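You operate a simulated robot arm through the tools that you are given. There is no shell and no other tool. Be economical: measure what you need, move in short steps, check, and stop when the job is done.

The job below is to be done with a simulated robot arm. You get a single attempt, and the scene is never put back.

TASK
Take the wide cap and leave it on the cream panel.

Only the result counts: the job must be done as asked and must still hold three seconds after the hand-in. Knocking over, shifting, dropping, spilling or breaking anything else fails it. A push-on lid holds only when it is set on centred and level and pressed home; a screw cap is set on level and turned clockwise until tight.

THE ROBOT
A 7-joint arm with a two-finger parallel gripper, fixed in place. Base frame: the origin is at the foot of the arm, x ahead of it, y to its left, z up; the work surface is at about z = 0. Lengths are in mm, angles in rad, forces in N, time in s.
With the tool pointing down near the work surface it reaches from about 240 to 620 mm from the base axis. Its first joint turns from -1.152 to 1.152 rad. Payload 2.6 kg.
The tool frame sits at the grasp point between the pads (the TCP): z along the fingers, y along the line on which they close. The tips reach 30 mm beyond it. Largest opening 94 mm; finger width 28, thickness 10; the body of the gripper, 50 by 96 mm, starts 55 mm behind the TCP.
Orientation is that of the tool frame in the base frame, as [roll, pitch, yaw] about the fixed x, y, z axes, in that order (R = Rz(yaw) Ry(pitch) Rx(roll)). With the fingers straight down and closing along the base's y, the tool's x points along the base's -x, its y along +y and its z along -z.

THE INTERFACE
- The arm moves only by the tool jog_arm. Its argument "rows" is a list of rows, each an object (a shift or turn left out is 0, a gripper value left out holds the last) with "jaw": the closure, from 0 (fully open) to 1 (shut); "slide": the shift along the tool's x, y, z in mm, a list of three; "spin": the turn about the tool's z in rad. In form: [{"jaw": jaw, "slide": [dx, dy, dz], "spin": spin}, ...]. A call has 1 to 20 rows; each row shifts and turns the commanded pose from where the row before left it, along the tool's axes as they then stand. Each row takes 0.2 s and may step no farther than 50 mm and 0.15 rad from the row before; otherwise, or with a gripper value out of range, the whole call is refused. A pose out of reach is approached as far as the arm can. The call stops where the force on the tool passes 40 N (or 10 N more than at its start, if that is more) or the arm is blocked; 0.2 s more then pass. Each finger travels about 72 mm/s and halts on what it meets, pressing with about 23 N; the grip force reading is that of the motor and also rises with nothing between the fingers. The clock runs only during rows and for 0.2 s after the last one: add rows that do not move to give the fingers time. It gives the time, the measured TCP pose, the force on the tool (base axes), the opening and the grip force at its end, in the units of the frame above (readings bear some noise).
- Cameras (640 x 400 px; columns grow to the right, rows downward): "scene" is fixed at [40.4, 431.2, 571.6]; the picture's right is [-0.74, -0.67, 0.00], its down [-0.34, 0.37, -0.87] and it looks along [0.58, -0.64, -0.50] (base axes); focal length 347 px, centre (320, 200). "wrist" rides on the gripper at [76, 14, -102] in the tool frame; the picture's right is [-0.18, 0.98, 0.00], its down [-0.75, -0.14, -0.64] and it looks along [-0.63, -0.12, 0.77] (tool axes); focal length 243 px, centre (320, 200). There is no depth. A picture from a camera that has moved, and an enlarged one, comes with that camera's place and axes in the base frame and with its lens.
- capture(camera): a new picture of that camera. The clock stands still meanwhile.
- enlarge(camera, box): a new picture of the part [left, top, right, bottom] of that camera's present view, enlarged. The clock stands still meanwhile.
- close_job(): hands the job in; it is judged then, once.

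Go step by step. Nothing tells you positions but the pictures and the camera data: compare them with the known pose of the tool, close in by small moves and look again before you grip or let go. The budget is 90 turns and 46 pictures, counting those below and the enlarged ones. Unless the task says otherwise, let go and move clear before handing in, and close with one line.

The tools are called as name(argument=value, ...) on one line, values as JSON. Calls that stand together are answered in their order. jog_arm: Moves the arm, as the interface text tells. Its arguments: {"type":"object","properties":{"rows":{"type":"array"}},"required":["rows"]} The other tools are called the same way: capture (camera) takes a picture; enlarge (camera, box) takes an enlarged picture of a part of a camera's view; close_job () hands the job in.

At the start:

```text
time_s: 0.0
tool_pos: [452.6, -17.5, 308.7]
ee_rot: [-3.141, -0.001, 3.14]
ft_force: [-0.2, -0.3, -0.1]
opening: 93.9
grasp_force: 0.0
```

scene: 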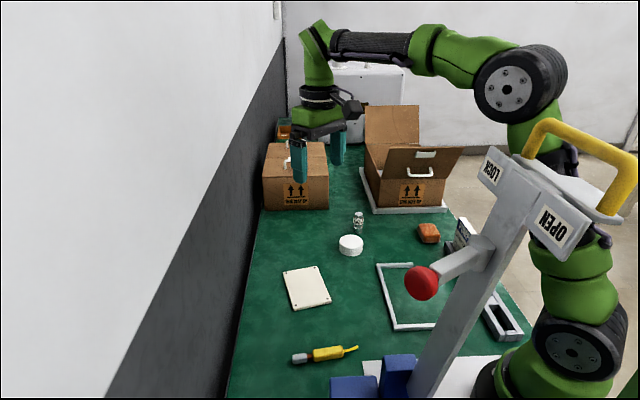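
wrist: 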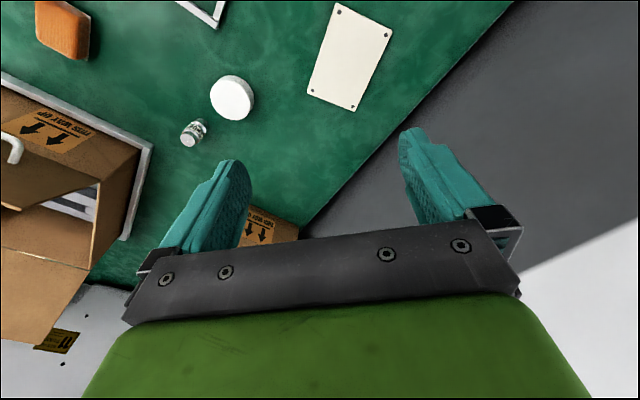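

The white disc near (468,-160) looks like the wide cap and the cream panel is near (456,15). I'll zoom in to confirm both before moving.

enlarge(camera="scene", box=[260, 190, 420, 320])

enlarge(camera="wrist", box=[160, 0, 420, 160])

```text
3.08 times, centred on (340, 255) of scene
camera zoom: at [40.4, 431.2, 571.6], right [-0.74, -0.67, 0.0], down [-0.34, 0.37, -0.87], along [0.58, -0.64, -0.5], focal length 1068 px, centre (258, 31)
```

zoom: 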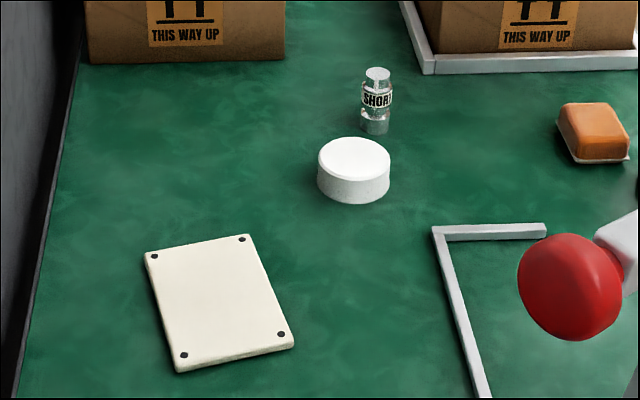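

```text
2.46 times, centred on (290, 80) of wrist
camera zoom: at [377.3, -2.8, 411.0], right [0.18, 0.98, 0.0], down [0.75, -0.14, 0.64], along [0.63, -0.12, -0.77], focal length 597 px, centre (394, 495)
```

zoom: 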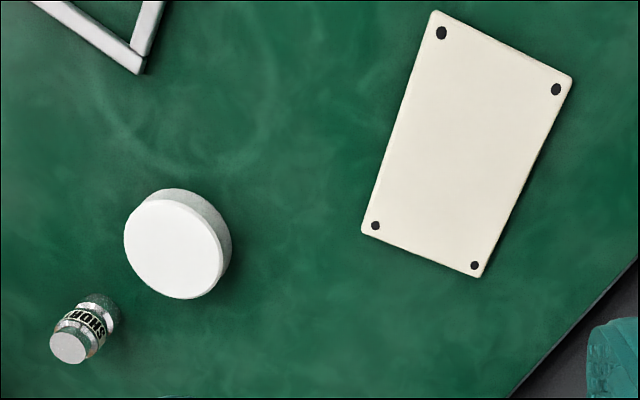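

The white disc is the wide cap: about 62 mm across, 23 mm high, centred near (472,-163). The panel's centre is near (452,23). A small bottle stands at (500,-238), so I'll turn the jaws to close across that direction, and go above the cap first.

jog_arm(rows=[{"jaw": 0, "slide": [-3.9, -29.1, 34]}, {"slide": [-3.9, -29.1, 34]}, {"slide": [-3.9, -29.1, 34]}, {"slide": [-3.9, -29.1, 34]}, {"slide": [-3.9, -29.1, 34]}, {"spin": 0.15}, {"spin": 0.15}, {"spin": 0.15}, {"spin": 0.15}, {"spin": 0.15}, {"spin": 0.15}, {"spin": 0.15}, {}])

capture(camera="wrist")

capture(camera="scene")

```text
time_s: 2.8
tool_pos: [474.1, -164.1, 138.9]
ee_rot: [-3.141, 0.001, 2.091]
ft_force: [-0.1, 0.2, 0.5]
opening: 94.0
grasp_force: 0.0
```

```text
41 pictures are left
camera wrist: at [447.7, -89.7, 241.0], right [0.94, 0.33, 0.0], down [0.25, -0.72, 0.64], along [0.21, -0.61, -0.77], focal length 243 px, centre (320, 200)
```

wrist: 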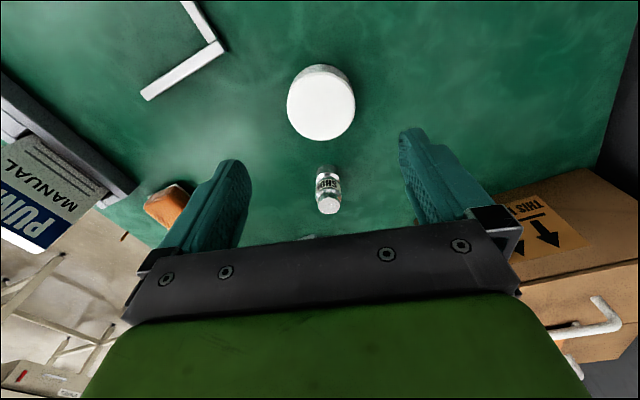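

```text
40 pictures are left
```

scene: 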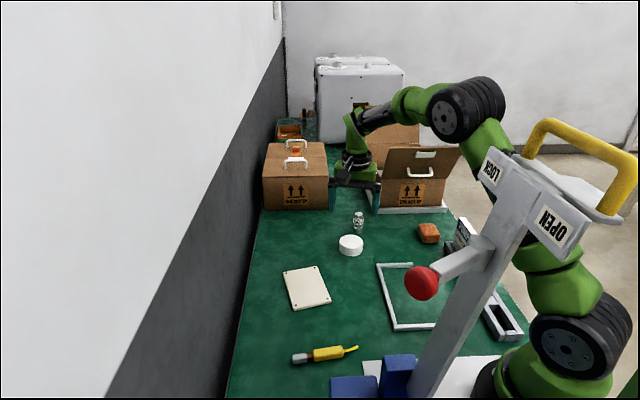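

The jaws straddle the cap and the bottle is well clear. The cap reads as (472,-162), so I'll nudge about 3 mm and descend to a tip height of about 6 mm.

jog_arm(rows=[{"slide": [2.9, -1, 15]}, {"slide": [0, 0, 25]}, {"slide": [0, 0, 25]}, {"slide": [0, 0, 20]}, {"slide": [0, 0, 12]}, {"slide": [0, 0, 6]}, {}])

capture(camera="wrist")

enlarge(camera="scene", box=[260, 170, 420, 300])

```text
time_s: 4.4
tool_pos: [470.6, -162.8, 34.9]
ee_rot: [-3.141, 0.001, 2.093]
ft_force: [0.5, 0.4, -0.3]
opening: 93.8
grasp_force: 0.0
```

```text
39 pictures are left
camera wrist: at [445.6, -88.0, 137.5], right [0.94, 0.33, 0.0], down [0.25, -0.72, 0.64], along [0.21, -0.61, -0.77], focal length 243 px, centre (320, 200)
```

wrist: 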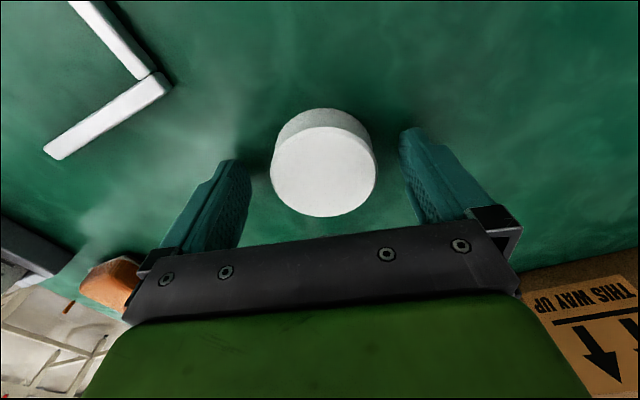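

```text
3.08 times, centred on (340, 235) of scene
camera zoom: at [40.4, 431.2, 571.6], right [-0.74, -0.67, 0.0], down [-0.34, 0.37, -0.87], along [0.58, -0.64, -0.5], focal length 1068 px, centre (258, 92)
```

zoom: 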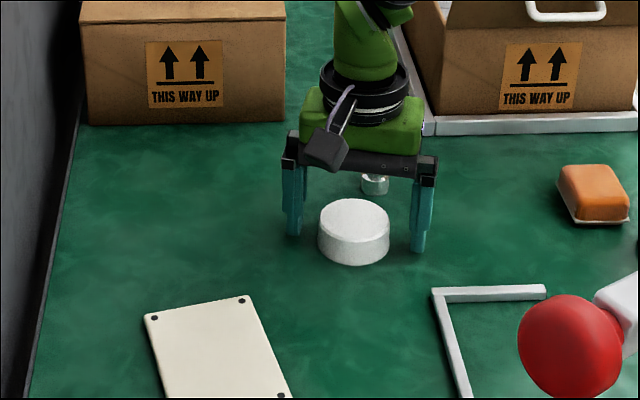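

The cap sits roughly 3 mm further along tool x and is well between the pads. I'll do a small correction, then close.

jog_arm(rows=[{"slide": [3, 1.5, 0]}, {}, {"jaw": 1}, {}, {}, {}, {}])

capture(camera="wrist")

```text
time_s: 6.0
tool_pos: [470.7, -157.8, 35.7]
ee_rot: [-3.142, 0.0, 2.092]
ft_force: [0.0, 0.0, 0.8]
opening: 58.8
grasp_force: 22.6
```

```text
37 pictures are left
camera wrist: at [445.4, -84.3, 137.7], right [0.94, 0.33, 0.0], down [0.25, -0.72, 0.64], along [0.21, -0.61, -0.77], focal length 243 px, centre (320, 200)
```

wrist: 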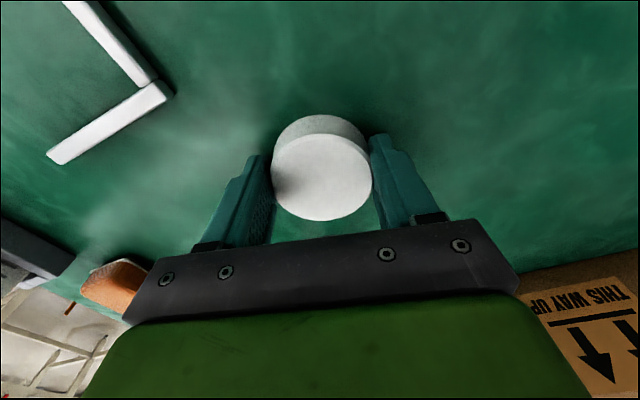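

The cap is gripped at a 58.8 mm opening. I'll lift it and carry it above the panel centre.

jog_arm(rows=[{"slide": [0, 0, -10]}, {"slide": [0, 0, -20]}, {"slide": [0, 0, -30]}, {"slide": [20.8, 9.2, 0]}, {"slide": [20.8, 9.2, 0]}, {"slide": [20.8, 9.2, 0]}, {"slide": [20.8, 9.2, 0]}, {"slide": [20.8, 9.2, 0]}, {"slide": [20.8, 9.2, 0]}, {"slide": [20.8, 9.2, 0]}, {"slide": [20.8, 9.2, 0]}, {}])

capture(camera="wrist")

enlarge(camera="scene", box=[230, 210, 390, 340])

```text
time_s: 8.6
tool_pos: [452.6, 23.2, 96.2]
ee_rot: [-3.141, 0.0, 2.093]
ft_force: [0.6, -0.4, 0.2]
opening: 0.0
grasp_force: 22.6
```

```text
36 pictures are left
camera wrist: at [427.3, 97.0, 198.9], right [0.94, 0.33, 0.0], down [0.25, -0.72, 0.64], along [0.21, -0.61, -0.77], focal length 243 px, centre (320, 200)
```

wrist: 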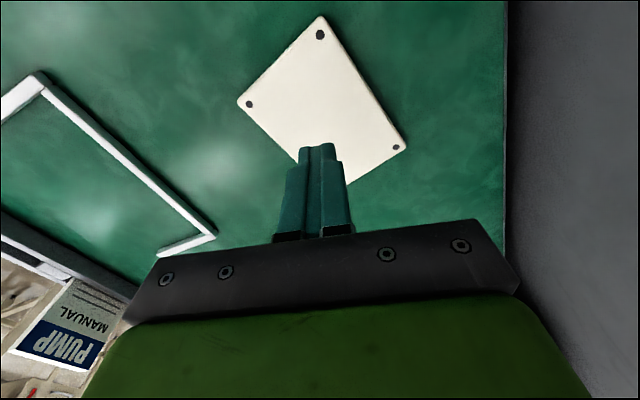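

```text
3.08 times, centred on (310, 275) of scene
camera zoom: at [40.4, 431.2, 571.6], right [-0.74, -0.67, 0.0], down [-0.34, 0.37, -0.87], along [0.58, -0.64, -0.5], focal length 1068 px, centre (351, -31)
```

zoom: 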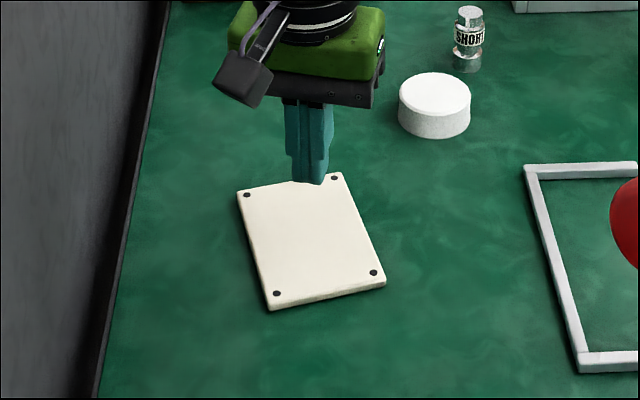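

The fingers are empty: the cap slipped out during the lift and now stands near its old place, slightly shifted. I'll go back above it with the jaws open and look closely.

jog_arm(rows=[{"slide": [0, 0, -20]}, {"jaw": 0, "slide": [-22, -9, -3]}, {"slide": [-22, -9, -3]}, {"slide": [-22, -9, -3]}, {"slide": [-22, -9, -3]}, {"slide": [-22, -9, -3]}, {"slide": [-22, -9, -3]}, {"slide": [-22, -9, -3]}, {"slide": [-22, -9, -3]}, {}])

capture(camera="wrist")

enlarge(camera="scene", box=[310, 205, 390, 265])

```text
time_s: 10.8
tool_pos: [476.4, -165.4, 138.7]
ee_rot: [3.141, 0.001, 2.092]
ft_force: [0.8, 0.1, -0.3]
opening: 94.0
grasp_force: 0.1
```

```text
34 pictures are left
camera wrist: at [450.2, -91.2, 240.7], right [0.94, 0.33, 0.0], down [0.25, -0.72, 0.64], along [0.21, -0.61, -0.77], focal length 243 px, centre (320, 200)
```

wrist: 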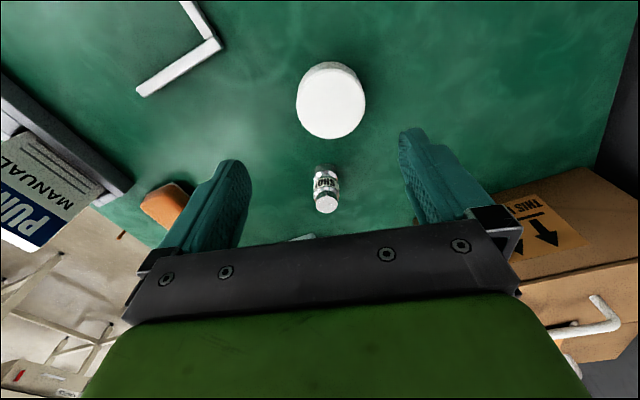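

```text
6.67 times, centred on (350, 235) of scene
camera zoom: at [40.5, 431.1, 571.6], right [-0.74, -0.67, 0.0], down [-0.34, 0.37, -0.87], along [0.58, -0.64, -0.5], focal length 2315 px, centre (120, -33)
```

zoom: 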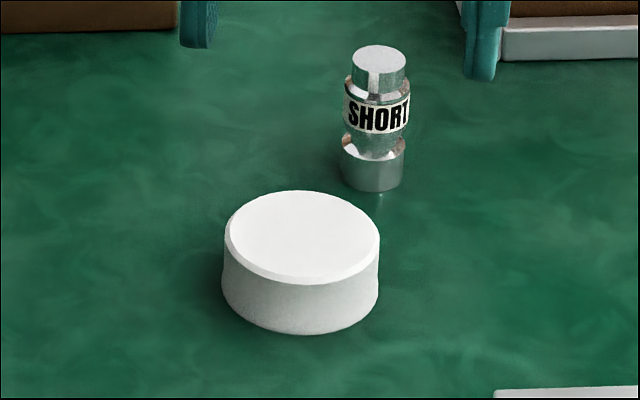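

The cap is upright near (480,-158) and about 27 mm high, with the bottle untouched. I'll re-centre, go lower so the pads take its full height, and check the position before closing.

jog_arm(rows=[{"slide": [4.6, 6.8, 15]}, {"slide": [0, 0, 25]}, {"slide": [0, 0, 25]}, {"slide": [0, 0, 20]}, {"slide": [0, 0, 14]}, {"slide": [0, 0, 7]}, {}])

enlarge(camera="wrist", box=[200, 80, 440, 240])

enlarge(camera="scene", box=[310, 205, 390, 265])

```text
time_s: 12.4
tool_pos: [481.5, -156.8, 33.8]
ee_rot: [3.14, 0.0, 2.094]
ft_force: [0.6, 0.7, 0.6]
opening: 94.0
grasp_force: 0.0
```

```text
2.50 times, centred on (320, 160) of wrist
camera zoom: at [455.3, -84.6, 136.4], right [0.94, 0.33, 0.0], down [0.25, -0.72, 0.64], along [0.21, -0.61, -0.77], focal length 606 px, centre (320, 300)
```

zoom: 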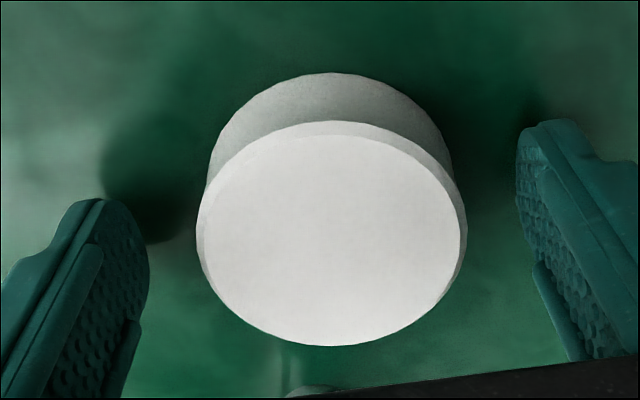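

```text
6.67 times, centred on (350, 235) of scene
camera zoom: at [40.4, 431.2, 571.6], right [-0.74, -0.67, 0.0], down [-0.34, 0.37, -0.87], along [0.58, -0.64, -0.5], focal length 2315 px, centre (120, -33)
```

zoom: 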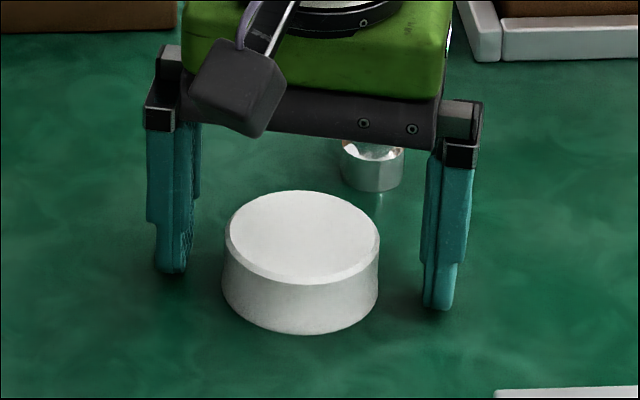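

Centring looks good. I'll go 2 mm lower, close with time to settle, and lift only a few mm, slowly, to test the hold.

jog_arm(rows=[{"slide": [0, 0, 2]}, {}, {"jaw": 1}, {}, {}, {}, {}, {}])

jog_arm(rows=[{"slide": [0, 0, -2]}, {"slide": [0, 0, -2]}, {"slide": [0, 0, -2]}, {"slide": [0, 0, -2]}, {}])

enlarge(camera="scene", box=[310, 205, 390, 265])

```text
time_s: 14.2
tool_pos: [479.9, -157.4, 31.6]
ee_rot: [-3.141, 0.001, 2.094]
ft_force: [0.0, -0.5, 0.4]
opening: 58.7
grasp_force: 22.9
```

```text
time_s: 15.4
tool_pos: [480.0, -157.5, 40.2]
ee_rot: [3.141, -0.002, 2.093]
ft_force: [0.3, 0.7, -0.7]
opening: 58.7
grasp_force: 22.9
```

```text
6.67 times, centred on (350, 235) of scene
camera zoom: at [40.4, 431.2, 571.6], right [-0.74, -0.67, 0.0], down [-0.34, 0.37, -0.87], along [0.58, -0.64, -0.5], focal length 2315 px, centre (120, -33)
```

zoom: 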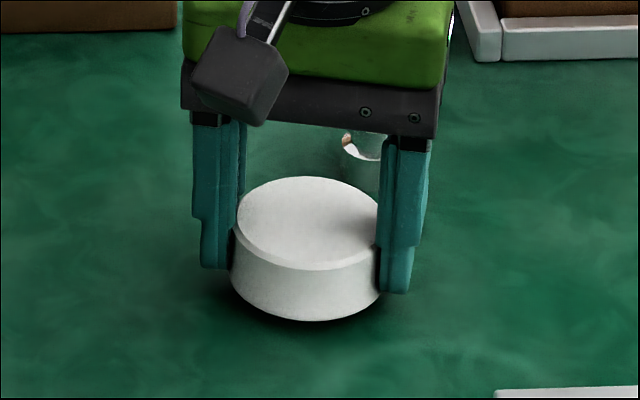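

The cap is up about 6 mm, while the tool rose 8.6 mm, so it may be creeping. I'll wait half a second and compare.

jog_arm(rows=[{}, {}, {}])

enlarge(camera="scene", box=[310, 205, 390, 265])

enlarge(camera="wrist", box=[200, 80, 440, 240])

```text
time_s: 16.2
tool_pos: [479.3, -157.8, 39.6]
ee_rot: [-3.141, -0.001, 2.094]
ft_force: [0.6, 0.2, -0.1]
opening: 58.6
grasp_force: 22.9
```

```text
6.67 times, centred on (350, 235) of scene
camera zoom: at [40.4, 431.2, 571.6], right [-0.74, -0.67, 0.0], down [-0.34, 0.37, -0.87], along [0.58, -0.64, -0.5], focal length 2315 px, centre (120, -33)
```

zoom: 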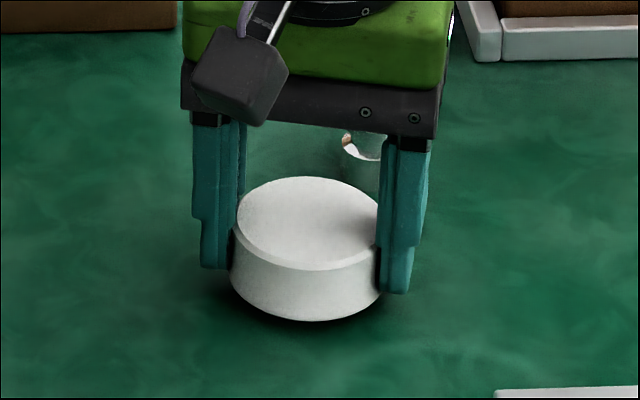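

```text
2.50 times, centred on (320, 160) of wrist
camera zoom: at [454.6, -84.3, 141.6], right [0.94, 0.33, 0.0], down [0.25, -0.72, 0.64], along [0.21, -0.61, -0.77], focal length 606 px, centre (320, 300)
```

zoom: 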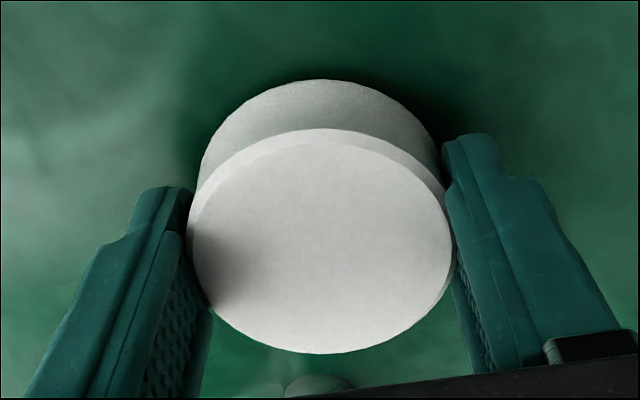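

The hold is steady, with no creep. I'll lift a further 24 mm gently and check the grip.

jog_arm(rows=[{"slide": [0, 0, -2]}, {"slide": [0, 0, -3]}, {"slide": [0, 0, -3]}, {"slide": [0, 0, -3]}, {"slide": [0, 0, -3]}, {"slide": [0, 0, -3]}, {"slide": [0, 0, -3]}, {"slide": [0, 0, -2]}, {"slide": [0, 0, -2]}, {}])

enlarge(camera="scene", box=[310, 205, 390, 265])

```text
time_s: 18.4
tool_pos: [479.8, -158.2, 64.3]
ee_rot: [-3.14, -0.002, 2.094]
ft_force: [-0.1, 0.6, -0.5]
opening: 58.9
grasp_force: 23.2
```

```text
6.67 times, centred on (350, 235) of scene
camera zoom: at [40.4, 431.2, 571.6], right [-0.74, -0.67, 0.0], down [-0.34, 0.37, -0.87], along [0.58, -0.64, -0.5], focal length 2315 px, centre (120, -33)
```

zoom: 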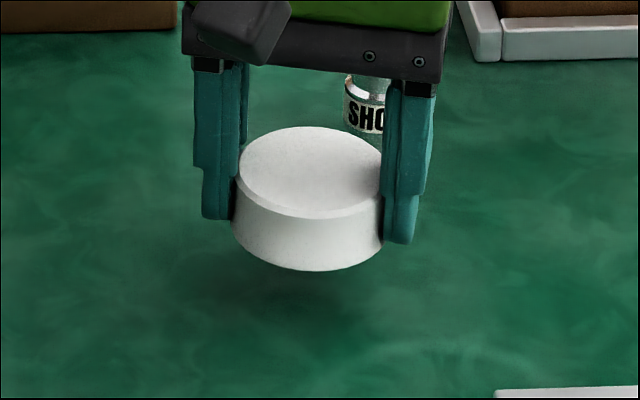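

The cap hangs steady and level. I'll carry it gently to the panel centre at this height, which keeps the cap's bottom at about 30 mm.

jog_arm(rows=[{"slide": [1.9, 0.7, 0]}, {"slide": [4.7, 1.8, 0]}, {"slide": [7.5, 2.9, 0]}, {"slide": [10.25, 4, 0]}, {"slide": [10.25, 4, 0]}, {"slide": [10.25, 4, 0]}, {"slide": [10.25, 4, 0]}, {"slide": [10.25, 4, 0]}, {"slide": [10.25, 4, 0]}, {"slide": [10.25, 4, 0]}, {"slide": [10.25, 4, 0]}, {"slide": [10.25, 4, 0]}, {"slide": [10.25, 4, 0]}, {"slide": [10.25, 4, 0]}, {"slide": [10.25, 4, 0]}, {"slide": [10.25, 4, 0]}, {"slide": [10.25, 4, 0]}, {"slide": [7.5, 2.9, 0]}, {"slide": [4.7, 1.8, 0]}, {}])

enlarge(camera="scene", box=[250, 220, 370, 320])

capture(camera="wrist")

```text
time_s: 22.6
tool_pos: [453.3, 21.0, 63.5]
ee_rot: [-3.141, -0.001, 2.093]
ft_force: [-0.3, 0.9, -0.4]
opening: 58.7
grasp_force: 23.2
```

```text
4.00 times, centred on (310, 270) of scene
camera zoom: at [40.4, 431.2, 571.6], right [-0.74, -0.67, 0.0], down [-0.34, 0.37, -0.87], along [0.58, -0.64, -0.5], focal length 1389 px, centre (360, -80)
```

zoom: 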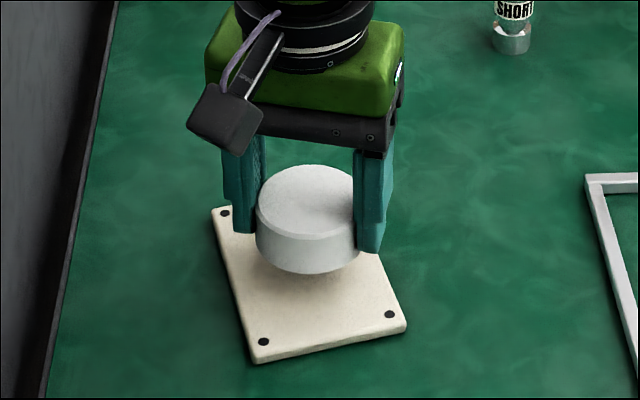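

```text
25 pictures are left
camera wrist: at [428.0, 95.7, 165.9], right [0.94, 0.33, 0.0], down [0.25, -0.72, 0.64], along [0.21, -0.61, -0.77], focal length 243 px, centre (320, 200)
```

wrist: 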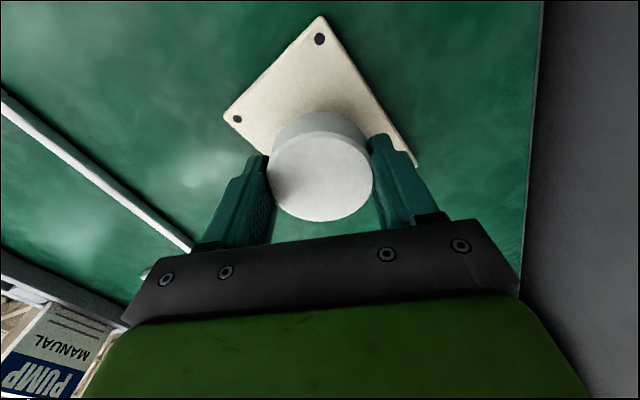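

The cap is centred over the panel. I'll lower it gently to just above, then feel for contact.

jog_arm(rows=[{"slide": [0, 0, 2]}, {"slide": [0, 0, 3]}, {"slide": [0, 0, 3]}, {"slide": [0, 0, 3]}, {"slide": [0, 0, 3]}, {"slide": [0, 0, 2]}, {}])

enlarge(camera="scene", box=[250, 220, 370, 320])

```text
time_s: 24.2
tool_pos: [453.9, 20.7, 47.3]
ee_rot: [3.141, -0.003, 2.091]
ft_force: [0.2, 0.0, -1.0]
opening: 58.8
grasp_force: 23.3
```

```text
4.00 times, centred on (310, 270) of scene
camera zoom: at [40.4, 431.2, 571.6], right [-0.74, -0.67, 0.0], down [-0.34, 0.37, -0.87], along [0.58, -0.64, -0.5], focal length 1389 px, centre (360, -80)
```

zoom: 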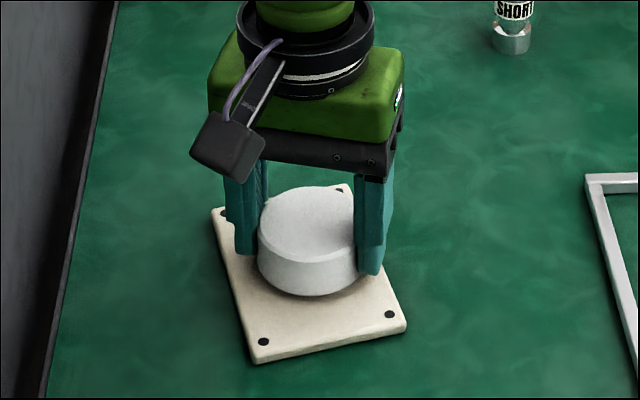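

Still a few mm above the panel. I'll lower in 1 mm steps.

jog_arm(rows=[{"slide": [0, 0, 1]}, {"slide": [0, 0, 1]}, {"slide": [0, 0, 1]}, {"slide": [0, 0, 1]}, {}])

enlarge(camera="scene", box=[270, 230, 350, 290])

```text
time_s: 25.4
tool_pos: [453.0, 21.5, 42.7]
ee_rot: [-3.141, 0.0, 2.094]
ft_force: [0.4, -0.4, -0.6]
opening: 58.6
grasp_force: 23.0
```

```text
6.67 times, centred on (310, 260) of scene
camera zoom: at [40.4, 431.2, 571.6], right [-0.74, -0.67, 0.0], down [-0.34, 0.37, -0.87], along [0.58, -0.64, -0.5], focal length 2315 px, centre (387, -200)
```

zoom: 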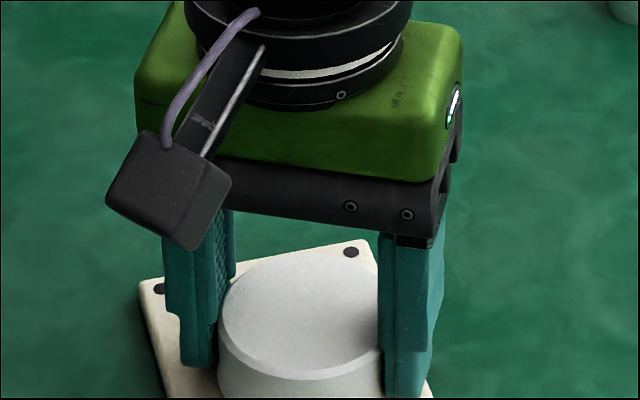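

No contact force yet, so I'll keep lowering in 1 mm steps and read the force after each pair.

jog_arm(rows=[{"slide": [0, 0, 1]}, {"slide": [0, 0, 1]}, {}])

enlarge(camera="scene", box=[270, 250, 350, 310])

```text
time_s: 26.2
tool_pos: [453.7, 20.6, 42.0]
ee_rot: [-3.141, 0.0, 2.092]
ft_force: [0.3, -0.3, 0.3]
opening: 58.8
grasp_force: 22.9
```

```text
6.67 times, centred on (310, 280) of scene
camera zoom: at [40.4, 431.2, 571.6], right [-0.74, -0.67, 0.0], down [-0.34, 0.37, -0.87], along [0.58, -0.64, -0.5], focal length 2315 px, centre (387, -333)
```

zoom: 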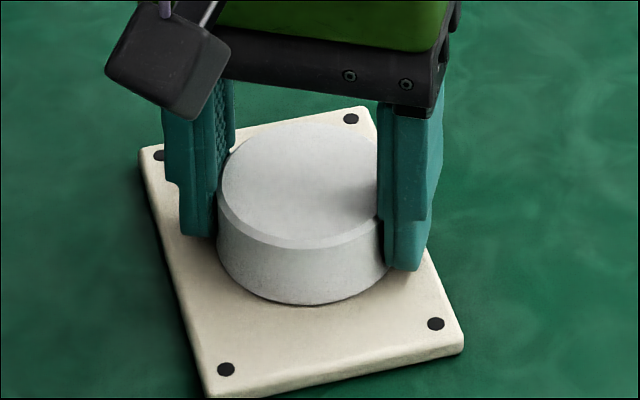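

The cap looks within a mm or two of the panel. Two more 1 mm steps should show contact.

jog_arm(rows=[{"slide": [0, 0, 1]}, {"slide": [0, 0, 1]}, {}])

enlarge(camera="scene", box=[270, 250, 350, 310])

```text
time_s: 27.0
tool_pos: [453.3, 21.5, 40.2]
ee_rot: [3.139, 0.0, 2.092]
ft_force: [-3.8, -0.4, 10.1]
opening: 58.8
grasp_force: 23.1
```

```text
6.67 times, centred on (310, 280) of scene
camera zoom: at [40.4, 431.2, 571.6], right [-0.74, -0.67, 0.0], down [-0.34, 0.37, -0.87], along [0.58, -0.64, -0.5], focal length 2315 px, centre (387, -333)
```

zoom: 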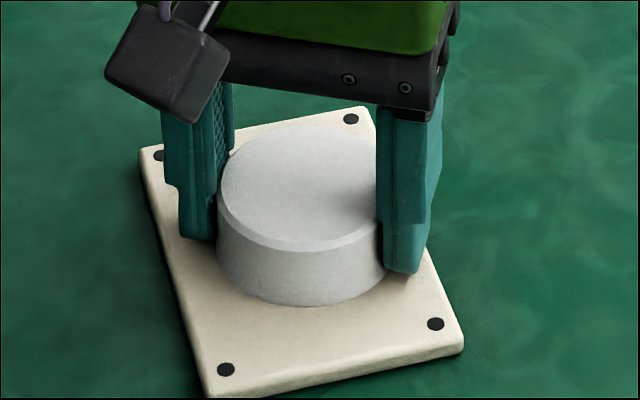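

Contact at 10 N, with the cap seated on the panel. I'll ease off 1 mm, open, and rise clear.

jog_arm(rows=[{"slide": [0, 0, -0.7]}, {}, {"jaw": 0.5}, {"jaw": 0.2}, {"jaw": 0}, {}, {}, {"slide": [0, 0, -10]}, {"slide": [0, 0, -20]}, {"slide": [0, 0, -30]}, {"slide": [0, 0, -30]}, {}])

enlarge(camera="scene", box=[250, 200, 410, 320])

capture(camera="wrist")

```text
time_s: 29.6
tool_pos: [452.6, 21.1, 130.6]
ee_rot: [3.14, 0.001, 2.093]
ft_force: [-0.3, -0.5, 0.2]
opening: 94.1
grasp_force: 0.0
```

```text
3.33 times, centred on (330, 260) of scene
camera zoom: at [40.4, 431.2, 571.6], right [-0.74, -0.67, 0.0], down [-0.34, 0.37, -0.87], along [0.58, -0.64, -0.5], focal length 1157 px, centre (287, 0)
```

zoom: 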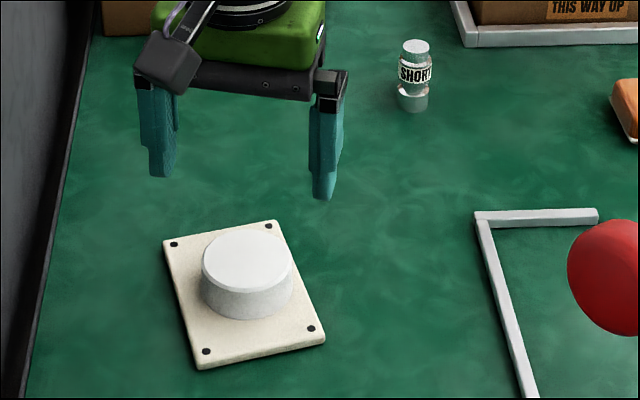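

```text
19 pictures are left
camera wrist: at [428.2, 95.5, 233.3], right [0.94, 0.33, 0.0], down [0.25, -0.72, 0.64], along [0.21, -0.61, -0.77], focal length 243 px, centre (320, 200)
```

wrist: 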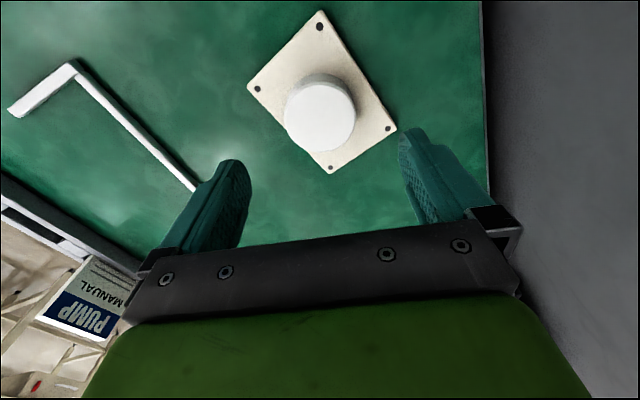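

The cap rests flat and centred on the cream panel, the gripper is clear, and nothing else has moved. I'm handing in.

close_job()

```text
The job is handed in.
```

The wide cap is resting on the cream panel. It slipped from the grip on the first lift and shifted about 9 mm before I picked it up again; nothing else in view was disturbed.
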